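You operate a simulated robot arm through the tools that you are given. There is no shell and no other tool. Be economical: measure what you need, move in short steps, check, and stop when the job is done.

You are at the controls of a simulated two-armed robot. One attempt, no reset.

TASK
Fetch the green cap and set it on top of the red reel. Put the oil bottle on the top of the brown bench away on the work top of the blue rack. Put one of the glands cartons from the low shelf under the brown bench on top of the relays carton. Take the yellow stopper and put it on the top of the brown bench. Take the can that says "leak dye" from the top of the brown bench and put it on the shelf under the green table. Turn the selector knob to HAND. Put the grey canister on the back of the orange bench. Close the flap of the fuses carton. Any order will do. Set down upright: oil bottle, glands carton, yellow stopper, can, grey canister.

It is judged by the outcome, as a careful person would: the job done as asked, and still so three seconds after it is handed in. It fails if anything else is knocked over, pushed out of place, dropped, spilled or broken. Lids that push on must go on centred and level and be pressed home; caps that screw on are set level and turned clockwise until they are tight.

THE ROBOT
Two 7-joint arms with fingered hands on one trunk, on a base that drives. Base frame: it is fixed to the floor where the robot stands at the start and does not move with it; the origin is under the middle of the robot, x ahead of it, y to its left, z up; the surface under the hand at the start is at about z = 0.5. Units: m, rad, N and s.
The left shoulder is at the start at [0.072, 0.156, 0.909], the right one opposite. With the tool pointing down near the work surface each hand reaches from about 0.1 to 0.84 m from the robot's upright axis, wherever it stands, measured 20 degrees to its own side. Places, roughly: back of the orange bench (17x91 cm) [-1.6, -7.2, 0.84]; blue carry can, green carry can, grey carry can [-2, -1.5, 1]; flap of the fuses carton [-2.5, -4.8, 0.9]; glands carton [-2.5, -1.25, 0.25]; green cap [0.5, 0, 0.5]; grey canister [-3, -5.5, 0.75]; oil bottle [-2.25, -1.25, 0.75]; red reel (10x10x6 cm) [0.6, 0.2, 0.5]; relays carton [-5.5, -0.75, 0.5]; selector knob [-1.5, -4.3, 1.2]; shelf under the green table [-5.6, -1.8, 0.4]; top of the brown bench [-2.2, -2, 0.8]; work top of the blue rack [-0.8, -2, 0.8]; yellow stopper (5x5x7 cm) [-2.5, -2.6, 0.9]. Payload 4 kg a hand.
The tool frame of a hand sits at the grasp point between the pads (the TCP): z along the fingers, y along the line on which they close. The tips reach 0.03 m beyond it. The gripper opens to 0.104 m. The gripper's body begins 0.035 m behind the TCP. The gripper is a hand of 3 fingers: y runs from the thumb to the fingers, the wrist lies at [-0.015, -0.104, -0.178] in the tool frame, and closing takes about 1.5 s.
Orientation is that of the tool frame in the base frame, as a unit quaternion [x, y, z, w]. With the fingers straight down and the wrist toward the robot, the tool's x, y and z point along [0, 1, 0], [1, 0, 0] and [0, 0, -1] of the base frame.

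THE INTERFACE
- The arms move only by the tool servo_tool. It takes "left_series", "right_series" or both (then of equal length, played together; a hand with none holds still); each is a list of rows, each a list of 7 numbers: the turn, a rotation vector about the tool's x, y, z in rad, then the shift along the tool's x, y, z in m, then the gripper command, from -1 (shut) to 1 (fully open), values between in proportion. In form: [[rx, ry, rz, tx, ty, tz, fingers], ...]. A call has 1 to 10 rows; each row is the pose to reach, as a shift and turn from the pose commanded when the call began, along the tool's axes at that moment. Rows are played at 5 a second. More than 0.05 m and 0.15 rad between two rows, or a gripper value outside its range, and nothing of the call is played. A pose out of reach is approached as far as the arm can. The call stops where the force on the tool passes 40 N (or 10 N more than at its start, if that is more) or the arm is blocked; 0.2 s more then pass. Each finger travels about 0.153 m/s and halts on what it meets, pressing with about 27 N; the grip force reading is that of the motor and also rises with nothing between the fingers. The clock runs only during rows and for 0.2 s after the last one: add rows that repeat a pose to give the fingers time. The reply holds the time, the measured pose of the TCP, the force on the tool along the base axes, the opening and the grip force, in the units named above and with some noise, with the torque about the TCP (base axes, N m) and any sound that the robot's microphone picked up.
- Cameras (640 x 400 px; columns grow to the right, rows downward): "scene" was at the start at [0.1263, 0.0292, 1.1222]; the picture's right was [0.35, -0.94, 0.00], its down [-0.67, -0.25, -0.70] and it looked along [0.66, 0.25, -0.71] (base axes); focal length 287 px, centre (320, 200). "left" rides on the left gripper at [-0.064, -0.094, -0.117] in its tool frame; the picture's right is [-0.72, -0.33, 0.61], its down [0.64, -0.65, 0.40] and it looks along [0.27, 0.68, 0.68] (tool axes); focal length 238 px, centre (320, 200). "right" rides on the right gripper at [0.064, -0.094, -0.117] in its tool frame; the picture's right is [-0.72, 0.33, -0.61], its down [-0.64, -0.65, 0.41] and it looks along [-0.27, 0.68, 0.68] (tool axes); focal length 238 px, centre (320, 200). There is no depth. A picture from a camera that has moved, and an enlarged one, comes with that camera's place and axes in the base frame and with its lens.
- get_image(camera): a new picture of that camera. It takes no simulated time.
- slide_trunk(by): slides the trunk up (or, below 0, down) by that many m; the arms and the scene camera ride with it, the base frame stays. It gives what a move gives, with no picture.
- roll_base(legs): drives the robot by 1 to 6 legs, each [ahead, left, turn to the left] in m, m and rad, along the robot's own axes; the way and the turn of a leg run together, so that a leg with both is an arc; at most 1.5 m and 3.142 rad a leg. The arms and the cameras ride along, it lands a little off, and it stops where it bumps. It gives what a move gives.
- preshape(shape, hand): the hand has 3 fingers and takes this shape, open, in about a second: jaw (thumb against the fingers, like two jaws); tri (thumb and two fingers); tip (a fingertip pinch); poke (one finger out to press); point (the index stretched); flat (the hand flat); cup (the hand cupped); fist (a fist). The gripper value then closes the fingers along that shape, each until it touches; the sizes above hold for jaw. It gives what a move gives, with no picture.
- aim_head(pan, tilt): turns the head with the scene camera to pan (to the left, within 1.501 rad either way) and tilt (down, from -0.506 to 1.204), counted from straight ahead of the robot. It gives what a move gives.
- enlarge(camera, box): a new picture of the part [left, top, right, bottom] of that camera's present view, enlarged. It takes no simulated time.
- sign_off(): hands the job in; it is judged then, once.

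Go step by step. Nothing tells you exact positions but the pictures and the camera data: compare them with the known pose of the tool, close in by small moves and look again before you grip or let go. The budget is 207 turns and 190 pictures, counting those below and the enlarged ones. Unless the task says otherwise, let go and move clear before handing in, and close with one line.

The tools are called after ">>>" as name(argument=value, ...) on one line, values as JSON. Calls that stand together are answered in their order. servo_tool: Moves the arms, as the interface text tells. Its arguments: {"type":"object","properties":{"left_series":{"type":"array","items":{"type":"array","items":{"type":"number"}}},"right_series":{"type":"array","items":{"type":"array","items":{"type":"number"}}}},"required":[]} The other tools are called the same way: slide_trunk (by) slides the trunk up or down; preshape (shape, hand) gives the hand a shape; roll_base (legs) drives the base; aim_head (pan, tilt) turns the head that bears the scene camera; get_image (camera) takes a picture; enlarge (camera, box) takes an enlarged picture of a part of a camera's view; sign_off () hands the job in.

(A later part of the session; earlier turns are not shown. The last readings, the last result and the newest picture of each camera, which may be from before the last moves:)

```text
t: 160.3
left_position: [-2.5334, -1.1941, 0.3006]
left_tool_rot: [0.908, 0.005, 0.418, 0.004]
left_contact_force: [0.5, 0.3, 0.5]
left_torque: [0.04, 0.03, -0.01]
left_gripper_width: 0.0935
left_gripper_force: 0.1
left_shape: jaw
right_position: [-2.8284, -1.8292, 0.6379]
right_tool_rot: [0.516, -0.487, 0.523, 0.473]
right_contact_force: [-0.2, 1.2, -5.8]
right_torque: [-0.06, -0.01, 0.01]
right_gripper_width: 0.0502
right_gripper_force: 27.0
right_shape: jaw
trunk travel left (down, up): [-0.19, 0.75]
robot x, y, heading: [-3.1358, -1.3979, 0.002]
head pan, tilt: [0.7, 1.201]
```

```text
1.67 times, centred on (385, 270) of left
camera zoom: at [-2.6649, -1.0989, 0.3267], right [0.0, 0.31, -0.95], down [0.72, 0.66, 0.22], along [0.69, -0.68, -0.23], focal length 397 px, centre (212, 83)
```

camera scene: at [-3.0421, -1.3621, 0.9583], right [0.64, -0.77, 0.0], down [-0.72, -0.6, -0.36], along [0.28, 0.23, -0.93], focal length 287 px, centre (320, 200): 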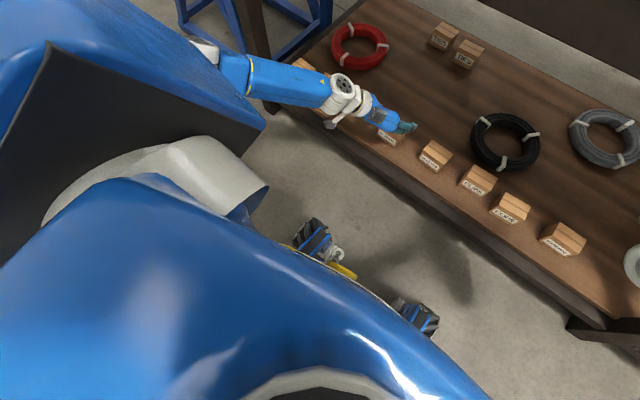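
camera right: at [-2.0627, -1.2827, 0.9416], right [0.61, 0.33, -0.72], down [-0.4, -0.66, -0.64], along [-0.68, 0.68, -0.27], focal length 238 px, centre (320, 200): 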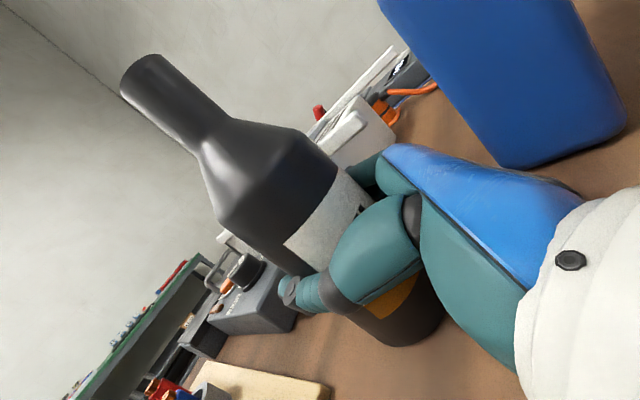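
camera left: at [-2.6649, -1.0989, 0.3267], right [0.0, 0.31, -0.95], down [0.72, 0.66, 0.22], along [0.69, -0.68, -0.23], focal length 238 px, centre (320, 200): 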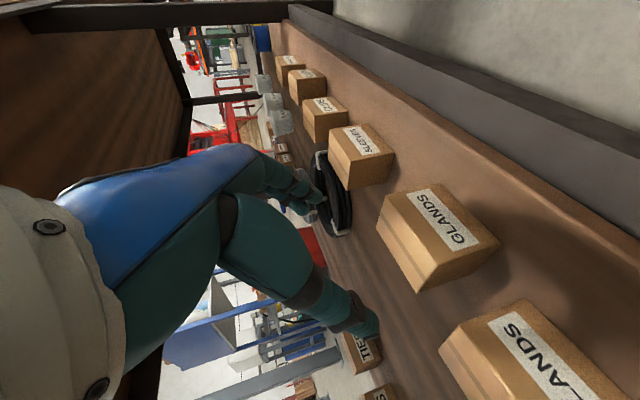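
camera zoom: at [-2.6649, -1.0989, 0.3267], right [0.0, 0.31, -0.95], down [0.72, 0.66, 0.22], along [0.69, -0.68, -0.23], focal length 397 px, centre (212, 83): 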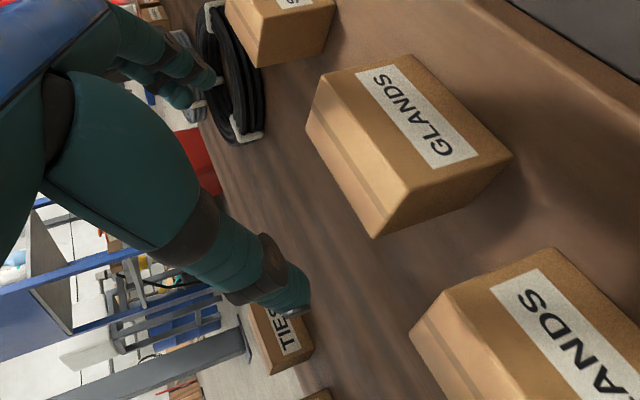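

The carton's centre is about (-2.507,-1.186), 6.5 cm wide. I descend over it and close.

>>> servo_tool(left_series=[[0, 0, 0, -0.011, -0.006, 0.019, 0.8], [0, 0, 0, -0.022, -0.006, 0.038, 0.8], [0, 0, 0, -0.033, -0.006, 0.057, 0.8], [0, 0, 0, -0.045, -0.006, 0.0758, 0.8], [0, 0, 0, -0.045, -0.006, 0.0758, 0.4], [0, 0, 0, -0.045, -0.006, 0.0758, 0], [0, 0, 0, -0.045, -0.006, 0.0758, -0.5], [0, 0, 0, -0.045, -0.006, 0.0758, -1], [0, 0, 0, -0.045, -0.006, 0.0758, -1], [0, 0, 0, -0.045, -0.006, 0.0758, -1]])

>>> get_image(camera="left")

```text
t: 162.5
left_position: [-2.5073, -1.1901, 0.2144]
left_tool_rot: [0.909, 0.004, 0.418, 0.005]
left_contact_force: [-0.3, 0.6, 0.2]
left_torque: [-0.03, 0.01, 0.03]
left_gripper_width: 0.0688
left_gripper_force: 26.9
left_shape: jaw
right_position: [-2.8298, -1.8302, 0.6363]
right_tool_rot: [0.517, -0.487, 0.523, 0.472]
right_contact_force: [0.6, -0.5, -4.8]
right_torque: [-0.02, -0.01, 0.02]
right_gripper_width: 0.0501
right_gripper_force: 26.8
right_shape: jaw
trunk travel left (down, up): [-0.19, 0.75]
robot x, y, heading: [-3.1372, -1.3968, -0.003]
head pan, tilt: [0.7, 1.201]
```

```text
102 pictures are left
camera left: at [-2.638, -1.0947, 0.2418], right [0.0, 0.31, -0.95], down [0.72, 0.66, 0.22], along [0.69, -0.68, -0.23], focal length 238 px, centre (320, 200)
```

left: 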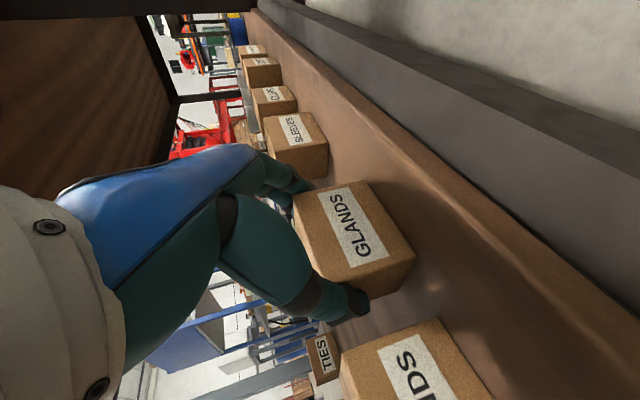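

The carton is gripped. I lift it 6 cm and back the robot out.

>>> servo_tool(left_series=[[0, 0, 0, 0.015, 0, -0.013, -1], [0, 0, 0, 0.03, 0, -0.026, -1], [0, 0, 0, 0.053, 0, -0.046, -1], [0, 0, 0, 0.076, 0, -0.065, -1], [0, 0, 0, 0.076, 0, -0.065, -1]])

>>> get_image(camera="left")

>>> roll_base(legs=[[-0.6, 0, 0]])

>>> get_image(camera="scene")

```text
t: 163.7
left_position: [-2.5078, -1.1888, 0.3144]
left_tool_rot: [0.909, 0.005, 0.418, 0.004]
left_contact_force: [0.0, 0.2, -1.7]
left_torque: [0.02, -0.01, 0.01]
left_gripper_width: 0.069
left_gripper_force: 26.4
left_shape: jaw
right_position: [-2.8301, -1.8284, 0.6377]
right_tool_rot: [0.517, -0.487, 0.523, 0.472]
right_contact_force: [1.2, 0.0, -5.6]
right_torque: [-0.03, -0.03, 0.02]
right_gripper_width: 0.0502
right_gripper_force: 27.1
right_shape: jaw
trunk travel left (down, up): [-0.19, 0.75]
robot x, y, heading: [-3.1355, -1.3998, 0.0]
head pan, tilt: [0.7, 1.201]
```

```text
101 pictures are left
camera left: at [-2.6385, -1.0947, 0.3409], right [0.0, 0.31, -0.95], down [0.72, 0.66, 0.22], along [0.69, -0.68, -0.23], focal length 238 px, centre (320, 200)
```

left: 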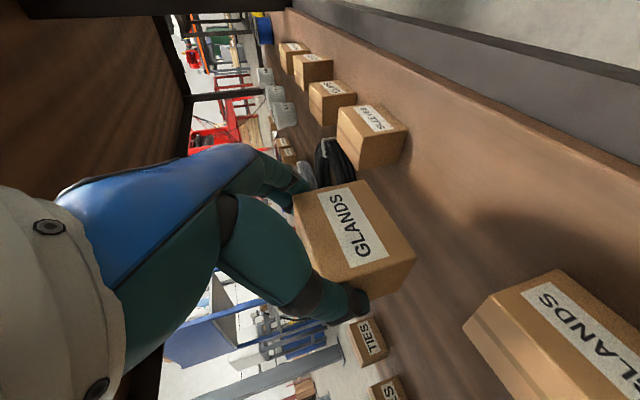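

```text
t: 167.1
left_position: [-3.1198, -1.184, 0.3154]
left_tool_rot: [0.908, 0.01, 0.419, 0.001]
left_contact_force: [0.3, 1.0, -1.5]
left_torque: [-0.04, 0.01, -0.03]
left_gripper_width: 0.0692
left_gripper_force: 27.1
left_shape: jaw
right_position: [-3.4331, -1.8272, 0.6369]
right_tool_rot: [0.52, -0.484, 0.526, 0.468]
right_contact_force: [0.0, -1.1, -4.5]
right_torque: [-0.05, -0.03, -0.01]
right_gripper_width: 0.0499
right_gripper_force: 27.0
right_shape: jaw
trunk travel left (down, up): [-0.19, 0.75]
robot x, y, heading: [-3.7432, -1.3996, 0.008]
head pan, tilt: [0.7, 1.201]
```

```text
100 pictures are left
camera scene: at [-3.6514, -1.3641, 0.9583], right [0.65, -0.76, 0.0], down [-0.71, -0.61, -0.36], along [0.27, 0.24, -0.93], focal length 287 px, centre (320, 200)
```

scene: 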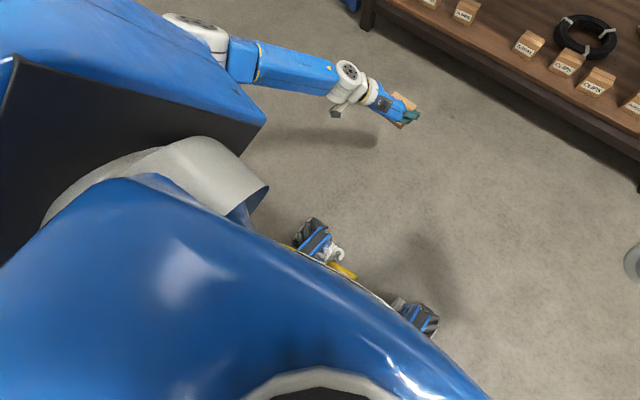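

Now carry it back to the green table: raise the trunk a little, turn around, and move in front of the relays carton.

>>> slide_trunk(by=0.22)

>>> roll_base(legs=[[0, 0, 1.567], [0, 0, 1.567], [0.5, -0.75, 0]])

>>> aim_head(pan=0.3, tilt=0.6)

>>> get_image(camera="scene")

```text
t: 169.5
left_position: [-3.1189, -1.1844, 0.535]
left_tool_rot: [0.908, 0.012, 0.419, 0.001]
left_contact_force: [-0.4, 0.6, -1.0]
left_torque: [-0.03, 0.03, 0.0]
left_gripper_width: 0.069
left_gripper_force: 26.4
left_shape: jaw
right_position: [-3.4321, -1.8276, 0.8565]
right_tool_rot: [0.519, -0.484, 0.526, 0.468]
right_contact_force: [0.2, -0.1, -5.2]
right_torque: [-0.02, -0.03, -0.02]
right_gripper_width: 0.0497
right_gripper_force: 26.6
right_shape: jaw
trunk travel left (down, up): [-0.41, 0.53]
robot x, y, heading: [-3.7449, -1.4029, 0.012]
head pan, tilt: [0.7, 1.201]
```

```text
t: 182.1
left_position: [-4.9135, -0.8957, 0.5354]
left_tool_rot: [-0.022, 0.908, -0.003, -0.418]
left_contact_force: [-0.1, -0.8, -1.7]
left_torque: [0.01, -0.05, 0.03]
left_gripper_width: 0.0689
left_gripper_force: 26.9
left_shape: jaw
right_position: [-4.6145, -0.2444, 0.8577]
right_tool_rot: [-0.478, -0.524, -0.462, 0.531]
right_contact_force: [-0.4, -0.2, -6.2]
right_torque: [0.01, 0.02, 0.0]
right_gripper_width: 0.0494
right_gripper_force: 26.9
right_shape: jaw
trunk travel left (down, up): [-0.41, 0.53]
robot x, y, heading: [-4.2938, -0.6647, -3.107]
head pan, tilt: [0.7, 1.201]
```

```text
t: 183.1
left_position: [-4.9119, -0.8945, 0.5362]
left_tool_rot: [-0.022, 0.908, -0.003, -0.419]
left_contact_force: [0.8, -0.5, -0.4]
left_torque: [-0.01, -0.04, 0.01]
left_gripper_width: 0.0685
left_gripper_force: 27.1
left_shape: jaw
right_position: [-4.6143, -0.2432, 0.8577]
right_tool_rot: [-0.478, -0.525, -0.462, 0.531]
right_contact_force: [-0.2, 0.0, -4.7]
right_torque: [0.04, 0.03, 0.0]
right_gripper_width: 0.0493
right_gripper_force: 26.9
right_shape: jaw
trunk travel left (down, up): [-0.41, 0.53]
robot x, y, heading: [-4.295, -0.6596, -3.107]
head pan, tilt: [0.3, 0.6]
```

```text
99 pictures are left
camera scene: at [-4.4328, -0.6942, 1.2226], right [-0.33, 0.94, 0.0], down [0.54, 0.19, -0.82], along [-0.78, -0.27, -0.57], focal length 287 px, centre (320, 200)
```

scene: 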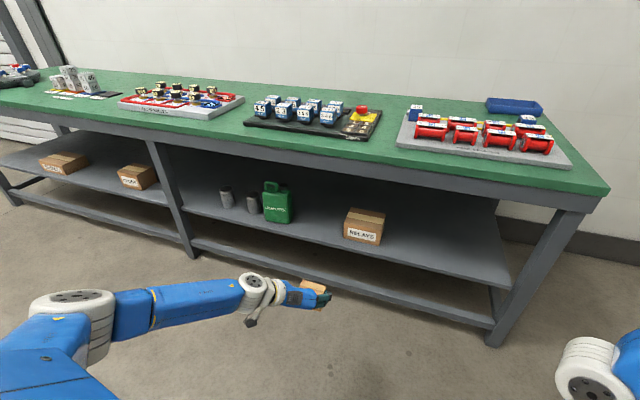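

Relays top is at z≈0.434, centre (-5.44,-0.837). I straighten the heading and move in front of it.

>>> roll_base(legs=[[0.0, -0.035, -0.035], [0.36, 0, 0]])

>>> get_image(camera="left")

>>> get_image(camera="scene")

```text
t: 185.8
left_position: [-5.2802, -0.8341, 0.5364]
left_tool_rot: [-0.003, 0.908, 0.004, -0.419]
left_contact_force: [-0.3, 0.6, -0.6]
left_torque: [-0.03, -0.05, -0.03]
left_gripper_width: 0.0686
left_gripper_force: 27.3
left_shape: jaw
right_position: [-4.9563, -0.1932, 0.8574]
right_tool_rot: [-0.489, -0.516, -0.471, 0.522]
right_contact_force: [-0.7, -0.2, -4.7]
right_torque: [0.03, 0.01, 0.0]
right_gripper_width: 0.0491
right_gripper_force: 27.0
right_shape: jaw
trunk travel left (down, up): [-0.41, 0.53]
robot x, y, heading: [-4.652, -0.6251, 3.137]
head pan, tilt: [0.3, 0.6]
```

```text
98 pictures are left
camera left: at [-5.1495, -0.9265, 0.5626], right [0.0, -0.32, -0.95], down [-0.72, -0.66, 0.22], along [-0.69, 0.68, -0.23], focal length 238 px, centre (320, 200)
```

left: 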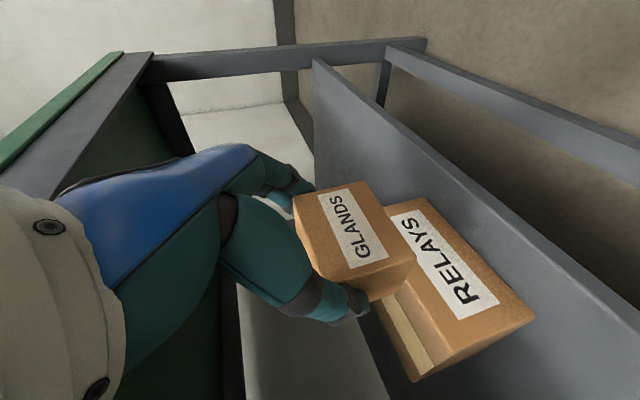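

```text
97 pictures are left
camera scene: at [-4.7936, -0.6509, 1.2227], right [-0.29, 0.96, 0.0], down [0.54, 0.16, -0.82], along [-0.79, -0.24, -0.57], focal length 287 px, centre (320, 200)
```

scene: 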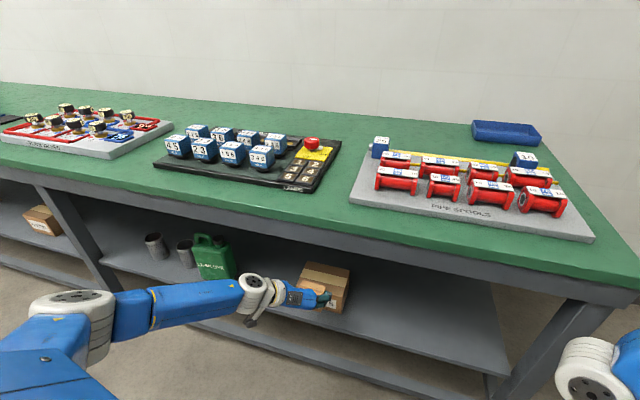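

Alignment in y is good. I lower the carton to 3 cm above the relays top, then roll forward.

>>> servo_tool(left_series=[[0, 0, 0, -0.0125, 0, 0.011, -1], [0, 0, 0, -0.025, 0, 0.0215, -1]])

>>> roll_base(legs=[[0.13, 0, 0.005]])

>>> get_image(camera="left")

>>> enlarge(camera="scene", box=[160, 200, 400, 350])

```text
t: 186.4
left_position: [-5.2797, -0.8345, 0.5032]
left_tool_rot: [-0.003, 0.907, 0.006, -0.421]
left_contact_force: [0.3, 1.1, -0.8]
left_torque: [0.02, -0.04, -0.01]
left_gripper_width: 0.0686
left_gripper_force: 27.0
left_shape: jaw
right_position: [-4.9547, -0.1948, 0.8578]
right_tool_rot: [-0.49, -0.515, -0.471, 0.522]
right_contact_force: [1.0, 0.7, -5.2]
right_torque: [0.02, -0.03, 0.01]
right_gripper_width: 0.0493
right_gripper_force: 27.0
right_shape: jaw
trunk travel left (down, up): [-0.41, 0.53]
robot x, y, heading: [-4.654, -0.6263, 3.141]
head pan, tilt: [0.3, 0.6]
```

```text
t: 187.7
left_position: [-5.4099, -0.8384, 0.5039]
left_tool_rot: [-0.005, 0.907, 0.004, -0.421]
left_contact_force: [3.3, -1.3, 7.3]
left_torque: [0.09, 0.06, -0.06]
left_gripper_width: 0.0685
left_gripper_force: 27.0
left_shape: jaw
right_position: [-5.0878, -0.196, 0.8582]
right_tool_rot: [-0.488, -0.516, -0.47, 0.524]
right_contact_force: [0.0, -0.1, -5.6]
right_torque: [0.02, 0.01, 0.02]
right_gripper_width: 0.0491
right_gripper_force: 27.1
right_shape: jaw
trunk travel left (down, up): [-0.41, 0.53]
robot x, y, heading: [-4.785, -0.6241, -3.138]
head pan, tilt: [0.3, 0.6]
```

```text
96 pictures are left
camera left: at [-5.2776, -0.9306, 0.5298], right [0.0, -0.31, -0.95], down [-0.72, -0.66, 0.22], along [-0.7, 0.68, -0.23], focal length 238 px, centre (320, 200)
```

left: 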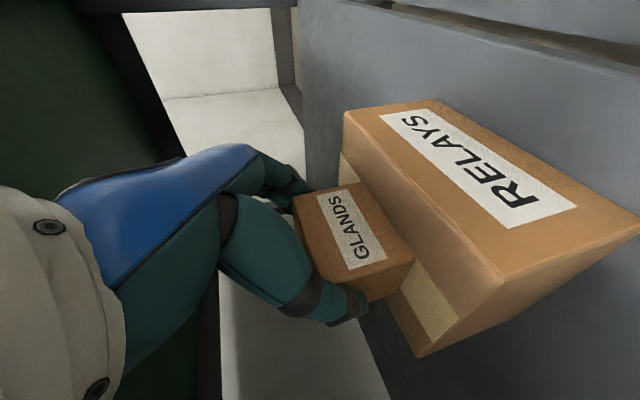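

```text
2.67 times, centred on (280, 275) of scene
camera zoom: at [-4.9227, -0.6538, 1.2228], right [-0.3, 0.95, 0.0], down [0.54, 0.17, -0.82], along [-0.79, -0.25, -0.57], focal length 766 px, centre (427, 0)
```

zoom: 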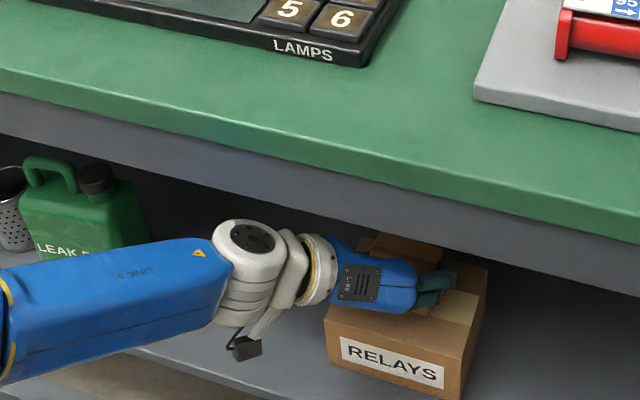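

The gland carton already rests on the relays carton (contact force), centred on its top. I release and withdraw straight back.

>>> servo_tool(left_series=[[0, 0, 0, 0, 0, 0, -0.5], [0, 0, 0, 0, 0, 0, 0.3], [0, 0, 0, 0, 0, 0, 0.8], [0, 0, 0, 0, 0, 0, 0.8], [0, 0, 0, 0.004, 0, -0.006, 0.8], [0, 0, 0, -0.022, 0, -0.036, 0.8], [0, 0, 0, -0.048, 0, -0.066, 0.8], [0, 0, 0, -0.074, 0, -0.096, 0.8], [0, 0, 0, -0.1, 0, -0.126, 0.8]])

>>> get_image(camera="left")

>>> enlarge(camera="scene", box=[160, 200, 400, 350])

```text
t: 189.7
left_position: [-5.2494, -0.8373, 0.5087]
left_tool_rot: [-0.007, 0.907, 0.004, -0.422]
left_contact_force: [0.1, -0.2, 0.6]
left_torque: [-0.01, 0.02, -0.01]
left_gripper_width: 0.0935
left_gripper_force: 0.1
left_shape: jaw
right_position: [-5.086, -0.1967, 0.8591]
right_tool_rot: [-0.489, -0.516, -0.469, 0.525]
right_contact_force: [-0.2, -0.5, -4.7]
right_torque: [0.06, -0.01, -0.02]
right_gripper_width: 0.0493
right_gripper_force: 26.8
right_shape: jaw
trunk travel left (down, up): [-0.41, 0.53]
robot x, y, heading: [-4.7827, -0.6262, -3.139]
head pan, tilt: [0.3, 0.6]
```

```text
94 pictures are left
camera left: at [-5.1175, -0.9293, 0.5347], right [0.0, -0.31, -0.95], down [-0.72, -0.66, 0.22], along [-0.7, 0.68, -0.22], focal length 238 px, centre (320, 200)
```

left: 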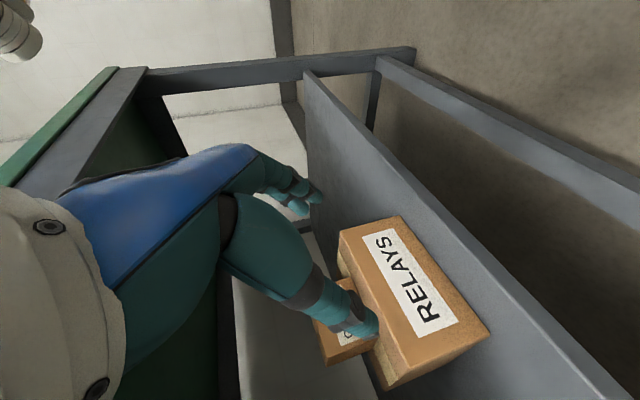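

```text
2.67 times, centred on (280, 275) of scene
camera zoom: at [-4.9214, -0.6539, 1.223], right [-0.3, 0.95, 0.0], down [0.54, 0.17, -0.82], along [-0.79, -0.24, -0.57], focal length 766 px, centre (427, 0)
```

zoom: 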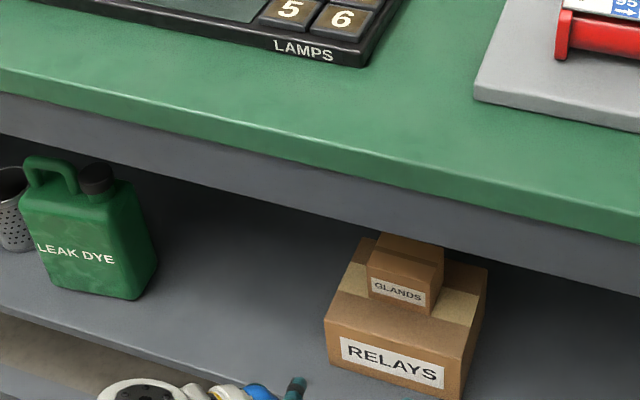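

The glands carton sits upright on the relays carton. Next I back off, turn east and slide south to find the yellow stopper.

>>> roll_base(legs=[[-0.6, 0, 0], [0, 0, -1.57], [0, 0, -1.57], [0, -1.5, 0], [0.5, -0.5, 0]])

>>> aim_head(pan=-0.2, tilt=0.35)

>>> get_image(camera="scene")

```text
t: 211.1
left_position: [-3.1858, -2.3802, 0.5088]
left_tool_rot: [0.907, 0.017, 0.421, 0.0]
left_contact_force: [-0.7, 1.3, 0.6]
left_torque: [0.0, 0.02, 0.0]
left_gripper_width: 0.0935
left_gripper_force: 0.1
left_shape: jaw
right_position: [-3.3331, -3.0245, 0.8597]
right_tool_rot: [0.521, -0.481, 0.532, 0.463]
right_contact_force: [-0.3, 0.2, -4.8]
right_torque: [-0.02, -0.04, 0.02]
right_gripper_width: 0.0484
right_gripper_force: 27.0
right_shape: jaw
trunk travel left (down, up): [-0.41, 0.53]
robot x, y, heading: [-3.6461, -2.5989, 0.026]
head pan, tilt: [0.3, 0.6]
```

```text
t: 212.1
left_position: [-3.1854, -2.3813, 0.5091]
left_tool_rot: [0.906, 0.017, 0.422, -0.001]
left_contact_force: [-0.1, 0.2, -0.1]
left_torque: [0.0, 0.02, 0.04]
left_gripper_width: 0.0935
left_gripper_force: 0.0
left_shape: jaw
right_position: [-3.3343, -3.0244, 0.8591]
right_tool_rot: [0.521, -0.482, 0.53, 0.464]
right_contact_force: [0.2, 0.3, -5.4]
right_torque: [-0.05, 0.04, -0.01]
right_gripper_width: 0.0484
right_gripper_force: 27.6
right_shape: jaw
trunk travel left (down, up): [-0.41, 0.53]
robot x, y, heading: [-3.6452, -2.6018, 0.025]
head pan, tilt: [-0.201, 0.351]
```

```text
92 pictures are left
camera scene: at [-3.5044, -2.6167, 1.2455], right [-0.17, -0.98, 0.0], down [-0.34, 0.06, -0.94], along [0.92, -0.16, -0.35], focal length 287 px, centre (320, 200)
```

scene: 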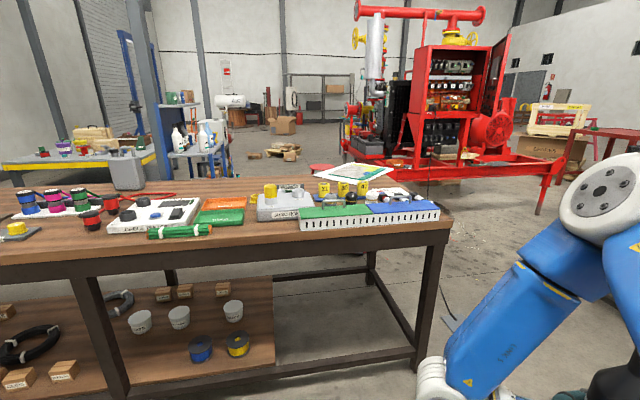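

I see several yellow pieces at the bench's south end. I enlarge them.

>>> enlarge(camera="scene", box=[190, 150, 450, 250])

>>> enlarge(camera="scene", box=[140, 70, 260, 190])

>>> get_image(camera="right")

```text
2.46 times, centred on (320, 200) of scene
camera zoom: at [-3.5044, -2.6167, 1.2455], right [-0.17, -0.98, 0.0], down [-0.34, 0.06, -0.94], along [0.92, -0.16, -0.35], focal length 708 px, centre (320, 200)
```

zoom: 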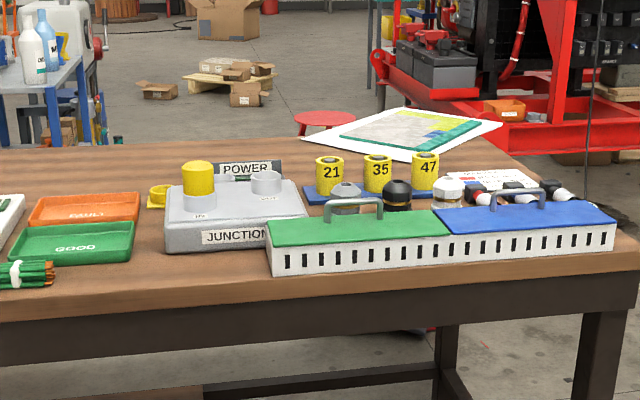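

```text
3.33 times, centred on (200, 130) of scene
camera zoom: at [-3.5044, -2.6167, 1.2455], right [-0.17, -0.98, 0.0], down [-0.34, 0.06, -0.94], along [0.92, -0.16, -0.35], focal length 958 px, centre (720, 433)
```

zoom: 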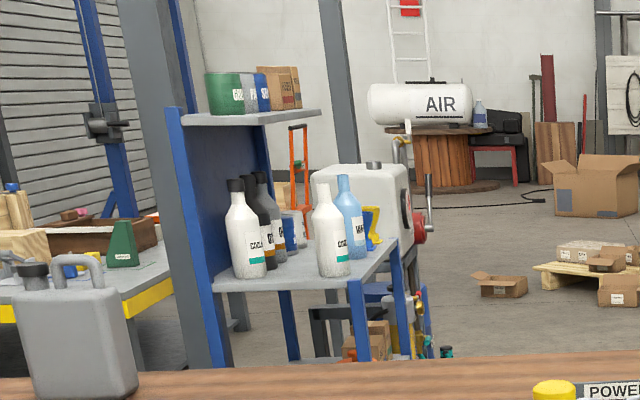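

```text
89 pictures are left
camera right: at [-3.2544, -2.9, 0.9252], right [-0.37, 0.58, -0.72], down [0.71, -0.32, -0.62], along [-0.6, -0.74, -0.29], focal length 238 px, centre (320, 200)
```

right: 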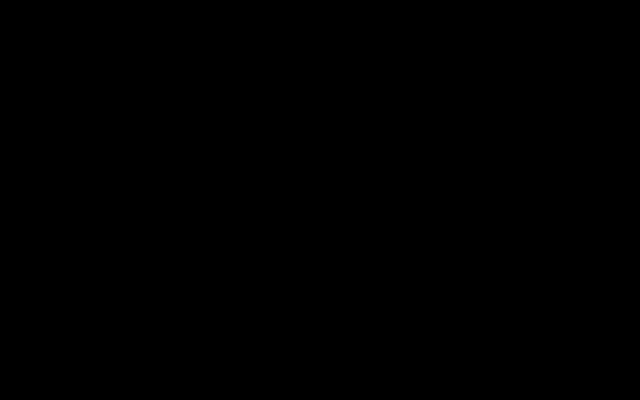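

The yellow stopper stands in a port of the JUNCTION box at about (-2.48,-2.61). I raise trunk and left hand above bench height, then approach.

>>> slide_trunk(by=0.25)

>>> servo_tool(left_series=[[0, 0, 0, 0.034, 0, -0.029, 0.5], [0, 0, 0, 0.068, 0, -0.058, 0.5], [0, 0, 0, 0.102, 0, -0.087, 0.5], [0, 0, 0, 0.136, 0, -0.116, 0.5], [0, 0, 0, 0.17, 0, -0.145, 0.5], [0, 0, 0, 0.2, 0, -0.172, 0.5]])

>>> roll_base(legs=[[0.42, -0.22, -0.025]])

>>> aim_head(pan=0.2, tilt=0.75)

>>> get_image(camera="scene")

>>> get_image(camera="left")

```text
t: 214.6
left_position: [-3.1864, -2.3809, 0.7591]
left_tool_rot: [0.906, 0.017, 0.423, -0.001]
left_contact_force: [0.3, -0.2, -0.6]
left_torque: [0.0, 0.02, 0.0]
left_gripper_width: 0.0935
left_gripper_force: 0.2
left_shape: jaw
right_position: [-3.3342, -3.0248, 1.1093]
right_tool_rot: [0.522, -0.482, 0.531, 0.462]
right_contact_force: [0.1, 0.3, -4.6]
right_torque: [-0.03, -0.05, -0.03]
right_gripper_width: 0.0484
right_gripper_force: 27.0
right_shape: jaw
trunk travel left (down, up): [-0.66, 0.28]
robot x, y, heading: [-3.6478, -2.602, 0.025]
head pan, tilt: [-0.201, 0.351]
```

```text
t: 216.0
left_position: [-3.188, -2.377, 1.0255]
left_tool_rot: [0.907, 0.017, 0.421, -0.001]
left_contact_force: [0.5, 0.6, -0.2]
left_torque: [-0.01, 0.03, -0.04]
left_gripper_width: 0.0782
left_gripper_force: 0.2
left_shape: jaw
right_position: [-3.3336, -3.0266, 1.109]
right_tool_rot: [0.522, -0.483, 0.53, 0.462]
right_contact_force: [0.4, 0.0, -6.1]
right_torque: [-0.07, 0.01, -0.01]
right_gripper_width: 0.0483
right_gripper_force: 26.4
right_shape: jaw
trunk travel left (down, up): [-0.66, 0.28]
robot x, y, heading: [-3.6466, -2.6025, 0.023]
head pan, tilt: [-0.201, 0.351]
```

```text
t: 218.9
left_position: [-2.7568, -2.5904, 1.024]
left_tool_rot: [0.907, 0.007, 0.421, 0.004]
left_contact_force: [-0.3, 0.3, -0.6]
left_torque: [-0.06, 0.01, -0.02]
left_gripper_width: 0.0786
left_gripper_force: 0.0
left_shape: jaw
right_position: [-2.9165, -3.2367, 1.1103]
right_tool_rot: [0.516, -0.488, 0.525, 0.468]
right_contact_force: [0.0, -0.2, -4.1]
right_torque: [-0.03, -0.01, -0.02]
right_gripper_width: 0.0483
right_gripper_force: 26.8
right_shape: jaw
trunk travel left (down, up): [-0.66, 0.28]
robot x, y, heading: [-3.2213, -2.8074, 0.002]
head pan, tilt: [-0.201, 0.351]
```

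```text
t: 219.7
left_position: [-2.7566, -2.591, 1.0245]
left_tool_rot: [0.907, 0.007, 0.421, 0.003]
left_contact_force: [-0.9, 0.4, 0.0]
left_torque: [-0.01, 0.0, -0.02]
left_gripper_width: 0.0783
left_gripper_force: 0.0
left_shape: jaw
right_position: [-2.916, -3.2375, 1.1106]
right_tool_rot: [0.516, -0.487, 0.527, 0.468]
right_contact_force: [0.1, -0.3, -4.5]
right_torque: [0.0, 0.0, 0.04]
right_gripper_width: 0.0482
right_gripper_force: 27.4
right_shape: jaw
trunk travel left (down, up): [-0.66, 0.28]
robot x, y, heading: [-3.217, -2.8122, 0.002]
head pan, tilt: [0.201, 0.75]
```

```text
88 pictures are left
camera scene: at [-3.0861, -2.7914, 1.4599], right [0.2, -0.98, 0.0], down [-0.67, -0.14, -0.73], along [0.71, 0.15, -0.68], focal length 287 px, centre (320, 200)
```

scene: 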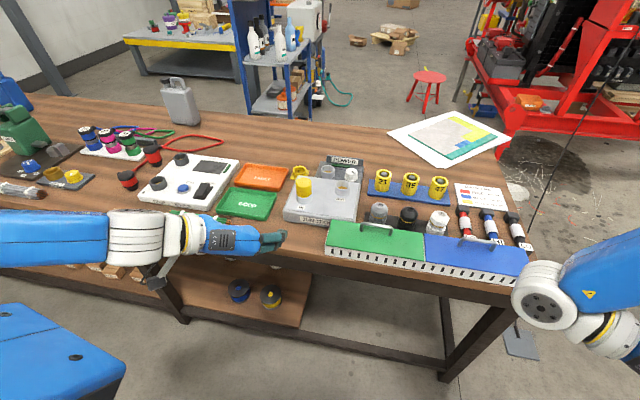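

```text
87 pictures are left
camera left: at [-2.887, -2.4972, 1.0499], right [0.0, 0.31, -0.95], down [0.71, 0.66, 0.22], along [0.7, -0.68, -0.22], focal length 238 px, centre (320, 200)
```

left: 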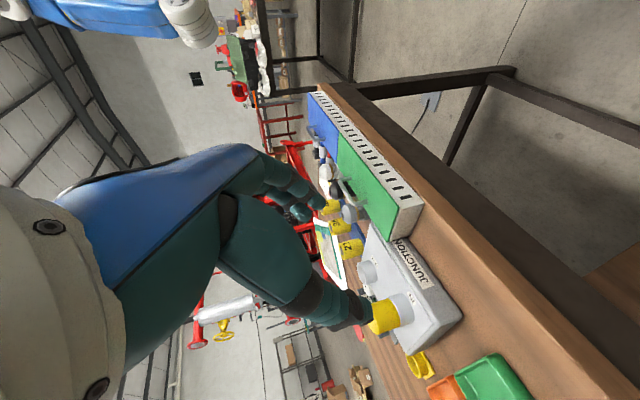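

The stopper's visible middle is at (-2.456,-2.608,0.898), and a free strip of bench lies just in front at about (-2.575,-2.53). I close in.

>>> roll_base(legs=[[0.15, 0, 0]])

>>> servo_tool(left_series=[[0, 0, 0, 0.012, 0.004, 0.035, 0.5], [0, 0, 0, 0.024, 0.008, 0.07, 0.5], [0, 0, 0, 0.027, 0.012, 0.1, 0.5], [0, 0, 0, 0.027, 0.012, 0.1, 0.5]])

>>> get_image(camera="left")

>>> enlarge(camera="scene", box=[200, 130, 400, 280])

```text
t: 221.1
left_position: [-2.6083, -2.5945, 1.0256]
left_tool_rot: [0.906, 0.006, 0.423, 0.004]
left_contact_force: [-0.4, 0.1, -0.1]
left_torque: [-0.01, -0.01, 0.03]
left_gripper_width: 0.0782
left_gripper_force: 0.1
left_shape: jaw
right_position: [-2.7713, -3.241, 1.1096]
right_tool_rot: [0.514, -0.49, 0.526, 0.469]
right_contact_force: [-0.6, 0.6, -5.4]
right_torque: [-0.1, -0.01, 0.04]
right_gripper_width: 0.0481
right_gripper_force: 26.6
right_shape: jaw
trunk travel left (down, up): [-0.66, 0.28]
robot x, y, heading: [-3.0723, -2.8054, -0.003]
head pan, tilt: [0.201, 0.75]
```

```text
t: 222.1
left_position: [-2.5119, -2.6058, 0.9839]
left_tool_rot: [0.906, 0.006, 0.422, 0.002]
left_contact_force: [-0.4, -0.2, 0.7]
left_torque: [0.02, -0.02, 0.01]
left_gripper_width: 0.0784
left_gripper_force: 0.0
left_shape: jaw
right_position: [-2.7699, -3.2401, 1.1101]
right_tool_rot: [0.514, -0.49, 0.525, 0.469]
right_contact_force: [0.1, -0.4, -5.3]
right_torque: [-0.06, 0.01, -0.02]
right_gripper_width: 0.0484
right_gripper_force: 27.3
right_shape: jaw
trunk travel left (down, up): [-0.66, 0.28]
robot x, y, heading: [-3.0677, -2.8075, -0.003]
head pan, tilt: [0.201, 0.75]
```

```text
86 pictures are left
camera left: at [-2.6424, -2.5108, 1.0089], right [0.0, 0.32, -0.95], down [0.72, 0.66, 0.22], along [0.7, -0.68, -0.22], focal length 238 px, centre (320, 200)
```

left: 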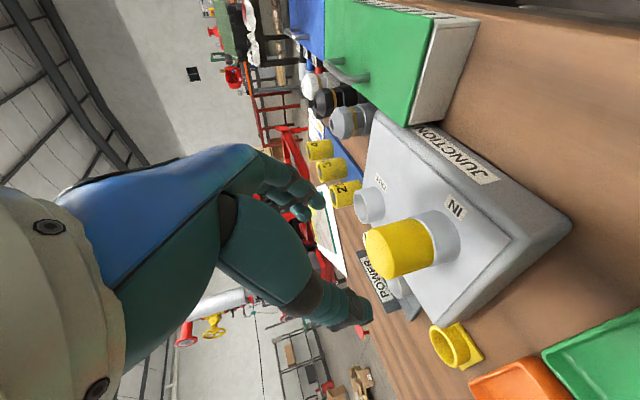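

```text
2.67 times, centred on (300, 205) of scene
camera zoom: at [-2.937, -2.7931, 1.4599], right [0.2, -0.98, 0.0], down [-0.67, -0.14, -0.73], along [0.71, 0.15, -0.68], focal length 766 px, centre (373, 187)
```

zoom: 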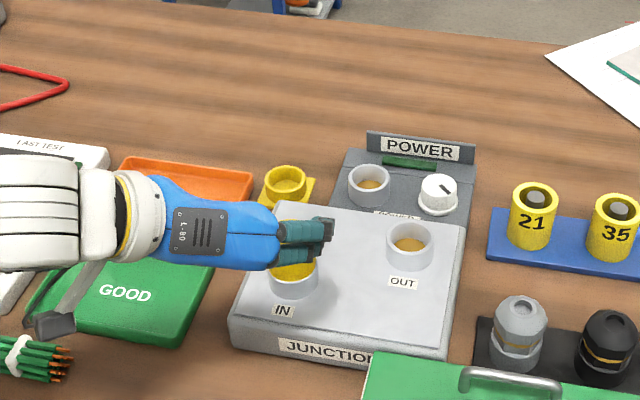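

Aligned laterally. I move down around the stopper and close.

>>> servo_tool(left_series=[[0, 0, 0, -0.005, -0.002, 0.02, 0.5], [0, 0, 0, -0.01, -0.002, 0.041, 0.5], [0, 0, 0, -0.015, -0.002, 0.062, 0.5], [0, 0, 0, -0.02, -0.002, 0.082, 0.5], [0, 0, 0, -0.02, -0.002, 0.082, 0], [0, 0, 0, -0.02, -0.002, 0.082, -0.5], [0, 0, 0, -0.02, -0.002, 0.082, -1], [0, 0, 0, -0.02, -0.002, 0.082, -1], [0, 0, 0, -0.02, -0.002, 0.082, -1]])

>>> get_image(camera="left")

```text
t: 224.1
left_position: [-2.4628, -2.6058, 0.9134]
left_tool_rot: [0.907, 0.005, 0.422, 0.003]
left_contact_force: [3.0, -6.3, 0.8]
left_torque: [-0.12, -0.07, -0.1]
left_gripper_width: 0.037
left_gripper_force: 26.6
left_shape: jaw
right_position: [-2.77, -3.243, 1.1068]
right_tool_rot: [0.515, -0.49, 0.524, 0.469]
right_contact_force: [0.2, 0.5, -5.6]
right_torque: [-0.01, 0.01, -0.01]
right_gripper_width: 0.0484
right_gripper_force: 27.2
right_shape: jaw
trunk travel left (down, up): [-0.66, 0.28]
robot x, y, heading: [-3.0692, -2.8085, 0.001]
head pan, tilt: [0.201, 0.75]
```

```text
84 pictures are left
camera left: at [-2.593, -2.511, 0.9388], right [0.0, 0.32, -0.95], down [0.72, 0.66, 0.22], along [0.7, -0.68, -0.22], focal length 238 px, centre (320, 200)
```

left: 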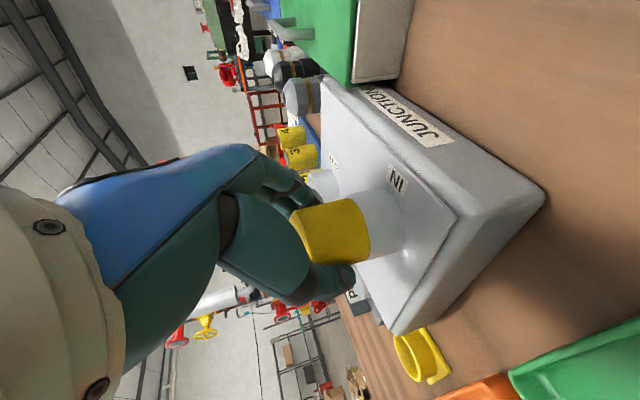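

Gripped. I pull the stopper straight up.

>>> servo_tool(left_series=[[0, 0, 0, 0.0076, -0.0, -0.0065, -1], [0, 0, 0, 0.015, -0.0, -0.013, -1], [0, 0, 0, 0.03, 0, -0.026, -1], [0, 0, 0, 0.05, 0, -0.043, -1], [0, 0, 0, 0.0758, 0, -0.0653, -1], [0, 0, 0, 0.0758, 0, -0.0653, -1]])

>>> get_image(camera="left")

>>> enlarge(camera="scene", box=[200, 130, 400, 280])

```text
t: 225.5
left_position: [-2.4625, -2.6048, 1.0155]
left_tool_rot: [0.907, 0.005, 0.421, 0.004]
left_contact_force: [-0.6, 0.8, -1.5]
left_torque: [0.03, 0.04, -0.01]
left_gripper_width: 0.0368
left_gripper_force: 27.3
left_shape: jaw
right_position: [-2.7695, -3.2409, 1.1092]
right_tool_rot: [0.515, -0.49, 0.525, 0.469]
right_contact_force: [0.1, 0.2, -5.2]
right_torque: [-0.04, 0.0, -0.03]
right_gripper_width: 0.0485
right_gripper_force: 27.0
right_shape: jaw
trunk travel left (down, up): [-0.66, 0.28]
robot x, y, heading: [-3.0698, -2.8097, 0.002]
head pan, tilt: [0.201, 0.75]
```

```text
83 pictures are left
camera left: at [-2.5936, -2.5102, 1.0407], right [0.0, 0.32, -0.95], down [0.72, 0.66, 0.22], along [0.7, -0.68, -0.22], focal length 238 px, centre (320, 200)
```

left: 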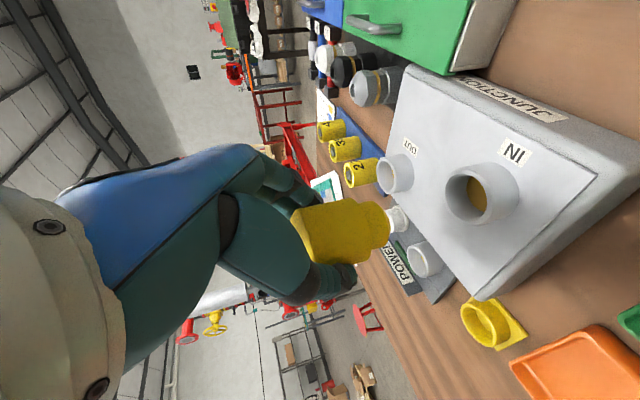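

```text
2.67 times, centred on (300, 205) of scene
camera zoom: at [-2.9363, -2.7937, 1.4598], right [0.2, -0.98, 0.0], down [-0.67, -0.14, -0.73], along [0.71, 0.15, -0.68], focal length 766 px, centre (373, 187)
```

zoom: 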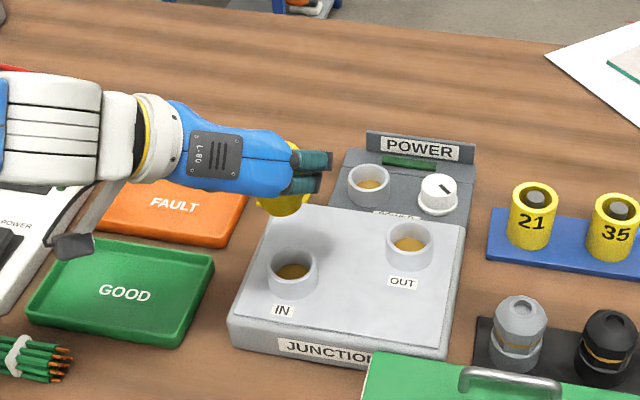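

The stopper came out upright, with its narrower plug below. I carry it over to the free strip and look before lowering.

>>> servo_tool(left_series=[[0, 0, 0, -0.0234, -0.025, -0.027, -1], [0, 0, 0, -0.0468, -0.05, -0.0543, -1], [0, 0, 0, -0.0702, -0.075, -0.0815, -1], [0, 0, 0, -0.1, -0.075, -0.0555, -1], [0, 0, 0, -0.13, -0.075, -0.03, -1], [0, 0, 0, -0.16, -0.075, -0.004, -1]])

>>> get_image(camera="left")

>>> enlarge(camera="scene", box=[180, 150, 380, 300])

```text
t: 226.9
left_position: [-2.5685, -2.5316, 0.8913]
left_tool_rot: [0.906, 0.006, 0.423, 0.004]
left_contact_force: [-0.2, -0.2, -0.5]
left_torque: [0.02, -0.01, 0.0]
left_gripper_width: 0.0368
left_gripper_force: 27.0
left_shape: jaw
right_position: [-2.7688, -3.2402, 1.1094]
right_tool_rot: [0.516, -0.489, 0.525, 0.469]
right_contact_force: [-0.3, 0.2, -4.9]
right_torque: [-0.05, 0.03, 0.01]
right_gripper_width: 0.0484
right_gripper_force: 26.9
right_shape: jaw
trunk travel left (down, up): [-0.66, 0.28]
robot x, y, heading: [-3.068, -2.8095, -0.002]
head pan, tilt: [0.201, 0.75]
```

```text
81 pictures are left
camera left: at [-2.7006, -2.4357, 0.9168], right [0.01, 0.32, -0.95], down [0.72, 0.66, 0.22], along [0.7, -0.68, -0.22], focal length 238 px, centre (320, 200)
```

left: 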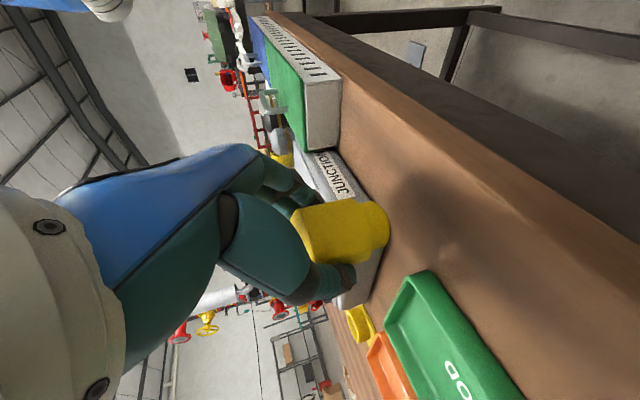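

```text
2.67 times, centred on (280, 225) of scene
camera zoom: at [-2.9372, -2.7915, 1.46], right [0.2, -0.98, 0.0], down [-0.67, -0.14, -0.73], along [0.71, 0.15, -0.68], focal length 766 px, centre (427, 133)
```

zoom: 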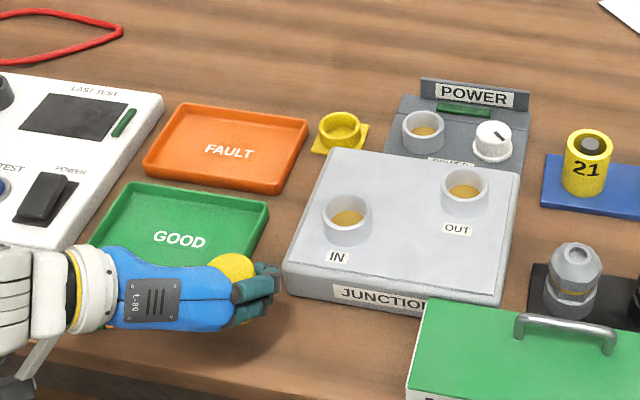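

Clear spot below. I lower gently to contact.

>>> servo_tool(left_series=[[0, 0, 0, -0.015, 0, 0.013, -1], [0, 0, 0, -0.026, 0, 0.0222, -1], [0, 0, 0, -0.0303, 0, 0.0261, -1], [0, 0, 0, -0.0341, 0, 0.0294, -1], [0, 0, 0, -0.0341, 0, 0.0294, -1]])

>>> get_image(camera="left")

```text
t: 228.1
left_position: [-2.5688, -2.5347, 0.8518]
left_tool_rot: [0.905, 0.005, 0.426, 0.004]
left_contact_force: [3.7, -0.2, 23.2]
left_torque: [-0.38, -0.4, 0.12]
left_gripper_width: 0.0366
left_gripper_force: 27.0
left_shape: jaw
right_position: [-2.7703, -3.2424, 1.1087]
right_tool_rot: [0.514, -0.49, 0.524, 0.469]
right_contact_force: [0.8, 0.0, -5.9]
right_torque: [0.0, -0.03, 0.0]
right_gripper_width: 0.0487
right_gripper_force: 27.5
right_shape: jaw
trunk travel left (down, up): [-0.66, 0.28]
robot x, y, heading: [-3.0729, -2.809, 0.001]
head pan, tilt: [0.201, 0.75]
```

```text
79 pictures are left
camera left: at [-2.7, -2.4386, 0.8761], right [0.01, 0.32, -0.95], down [0.72, 0.66, 0.23], along [0.7, -0.68, -0.22], focal length 238 px, centre (320, 200)
```

left: 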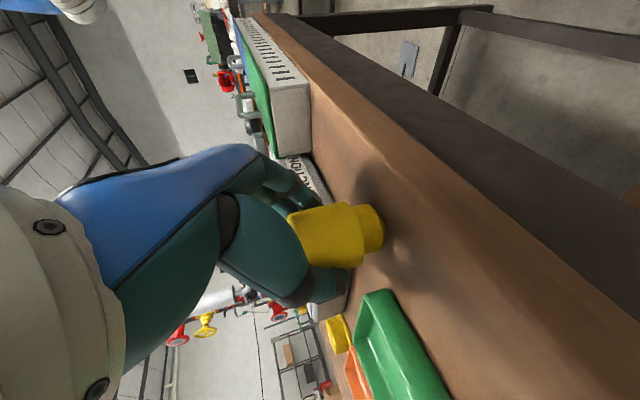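

It stands on the bench. I ease the pressure, release, and withdraw up and back.

>>> servo_tool(left_series=[[0, 0, 0, 0.003, 0, -0.0026, -1], [0, 0, 0, 0.0034, 0, -0.003, -0.6], [0, 0, 0, 0.0034, 0, -0.003, -0.1], [0, 0, 0, 0.0034, 0, -0.003, 0.4], [0, 0, 0, 0.0034, 0, -0.003, 0.5], [0, 0, 0, 0.0034, 0, -0.03, 0.5], [0, 0, 0, 0.01, 0, -0.07, 0.5], [0, 0, 0, 0.03, 0, -0.11, 0.5], [0, 0, 0, 0.05, 0, -0.15, 0.5]])

>>> get_image(camera="left")

>>> enlarge(camera="scene", box=[180, 150, 380, 300])

```text
t: 230.1
left_position: [-2.6524, -2.5299, 0.9831]
left_tool_rot: [0.907, 0.005, 0.421, 0.004]
left_contact_force: [0.0, 0.1, -0.5]
left_torque: [0.0, 0.02, 0.01]
left_gripper_width: 0.0776
left_gripper_force: 0.1
left_shape: jaw
right_position: [-2.7717, -3.2427, 1.1094]
right_tool_rot: [0.514, -0.49, 0.525, 0.468]
right_contact_force: [0.0, -0.4, -5.5]
right_torque: [-0.04, 0.01, 0.01]
right_gripper_width: 0.0486
right_gripper_force: 26.9
right_shape: jaw
trunk travel left (down, up): [-0.66, 0.28]
robot x, y, heading: [-3.0715, -2.8086, 0.001]
head pan, tilt: [0.201, 0.75]
```

```text
78 pictures are left
camera left: at [-2.7841, -2.4352, 1.0087], right [0.0, 0.32, -0.95], down [0.72, 0.66, 0.22], along [0.7, -0.68, -0.22], focal length 238 px, centre (320, 200)
```

left: 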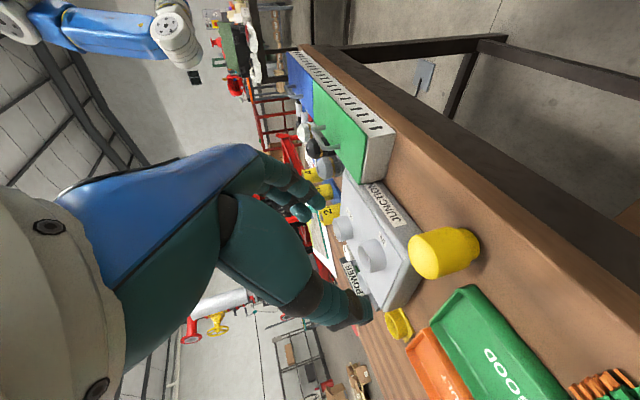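

```text
2.67 times, centred on (280, 225) of scene
camera zoom: at [-2.9395, -2.7938, 1.4601], right [0.2, -0.98, 0.0], down [-0.67, -0.14, -0.73], along [0.72, 0.15, -0.68], focal length 766 px, centre (427, 133)
```

zoom: 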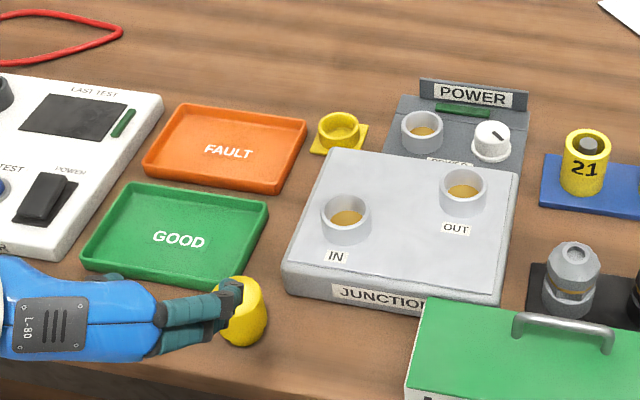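

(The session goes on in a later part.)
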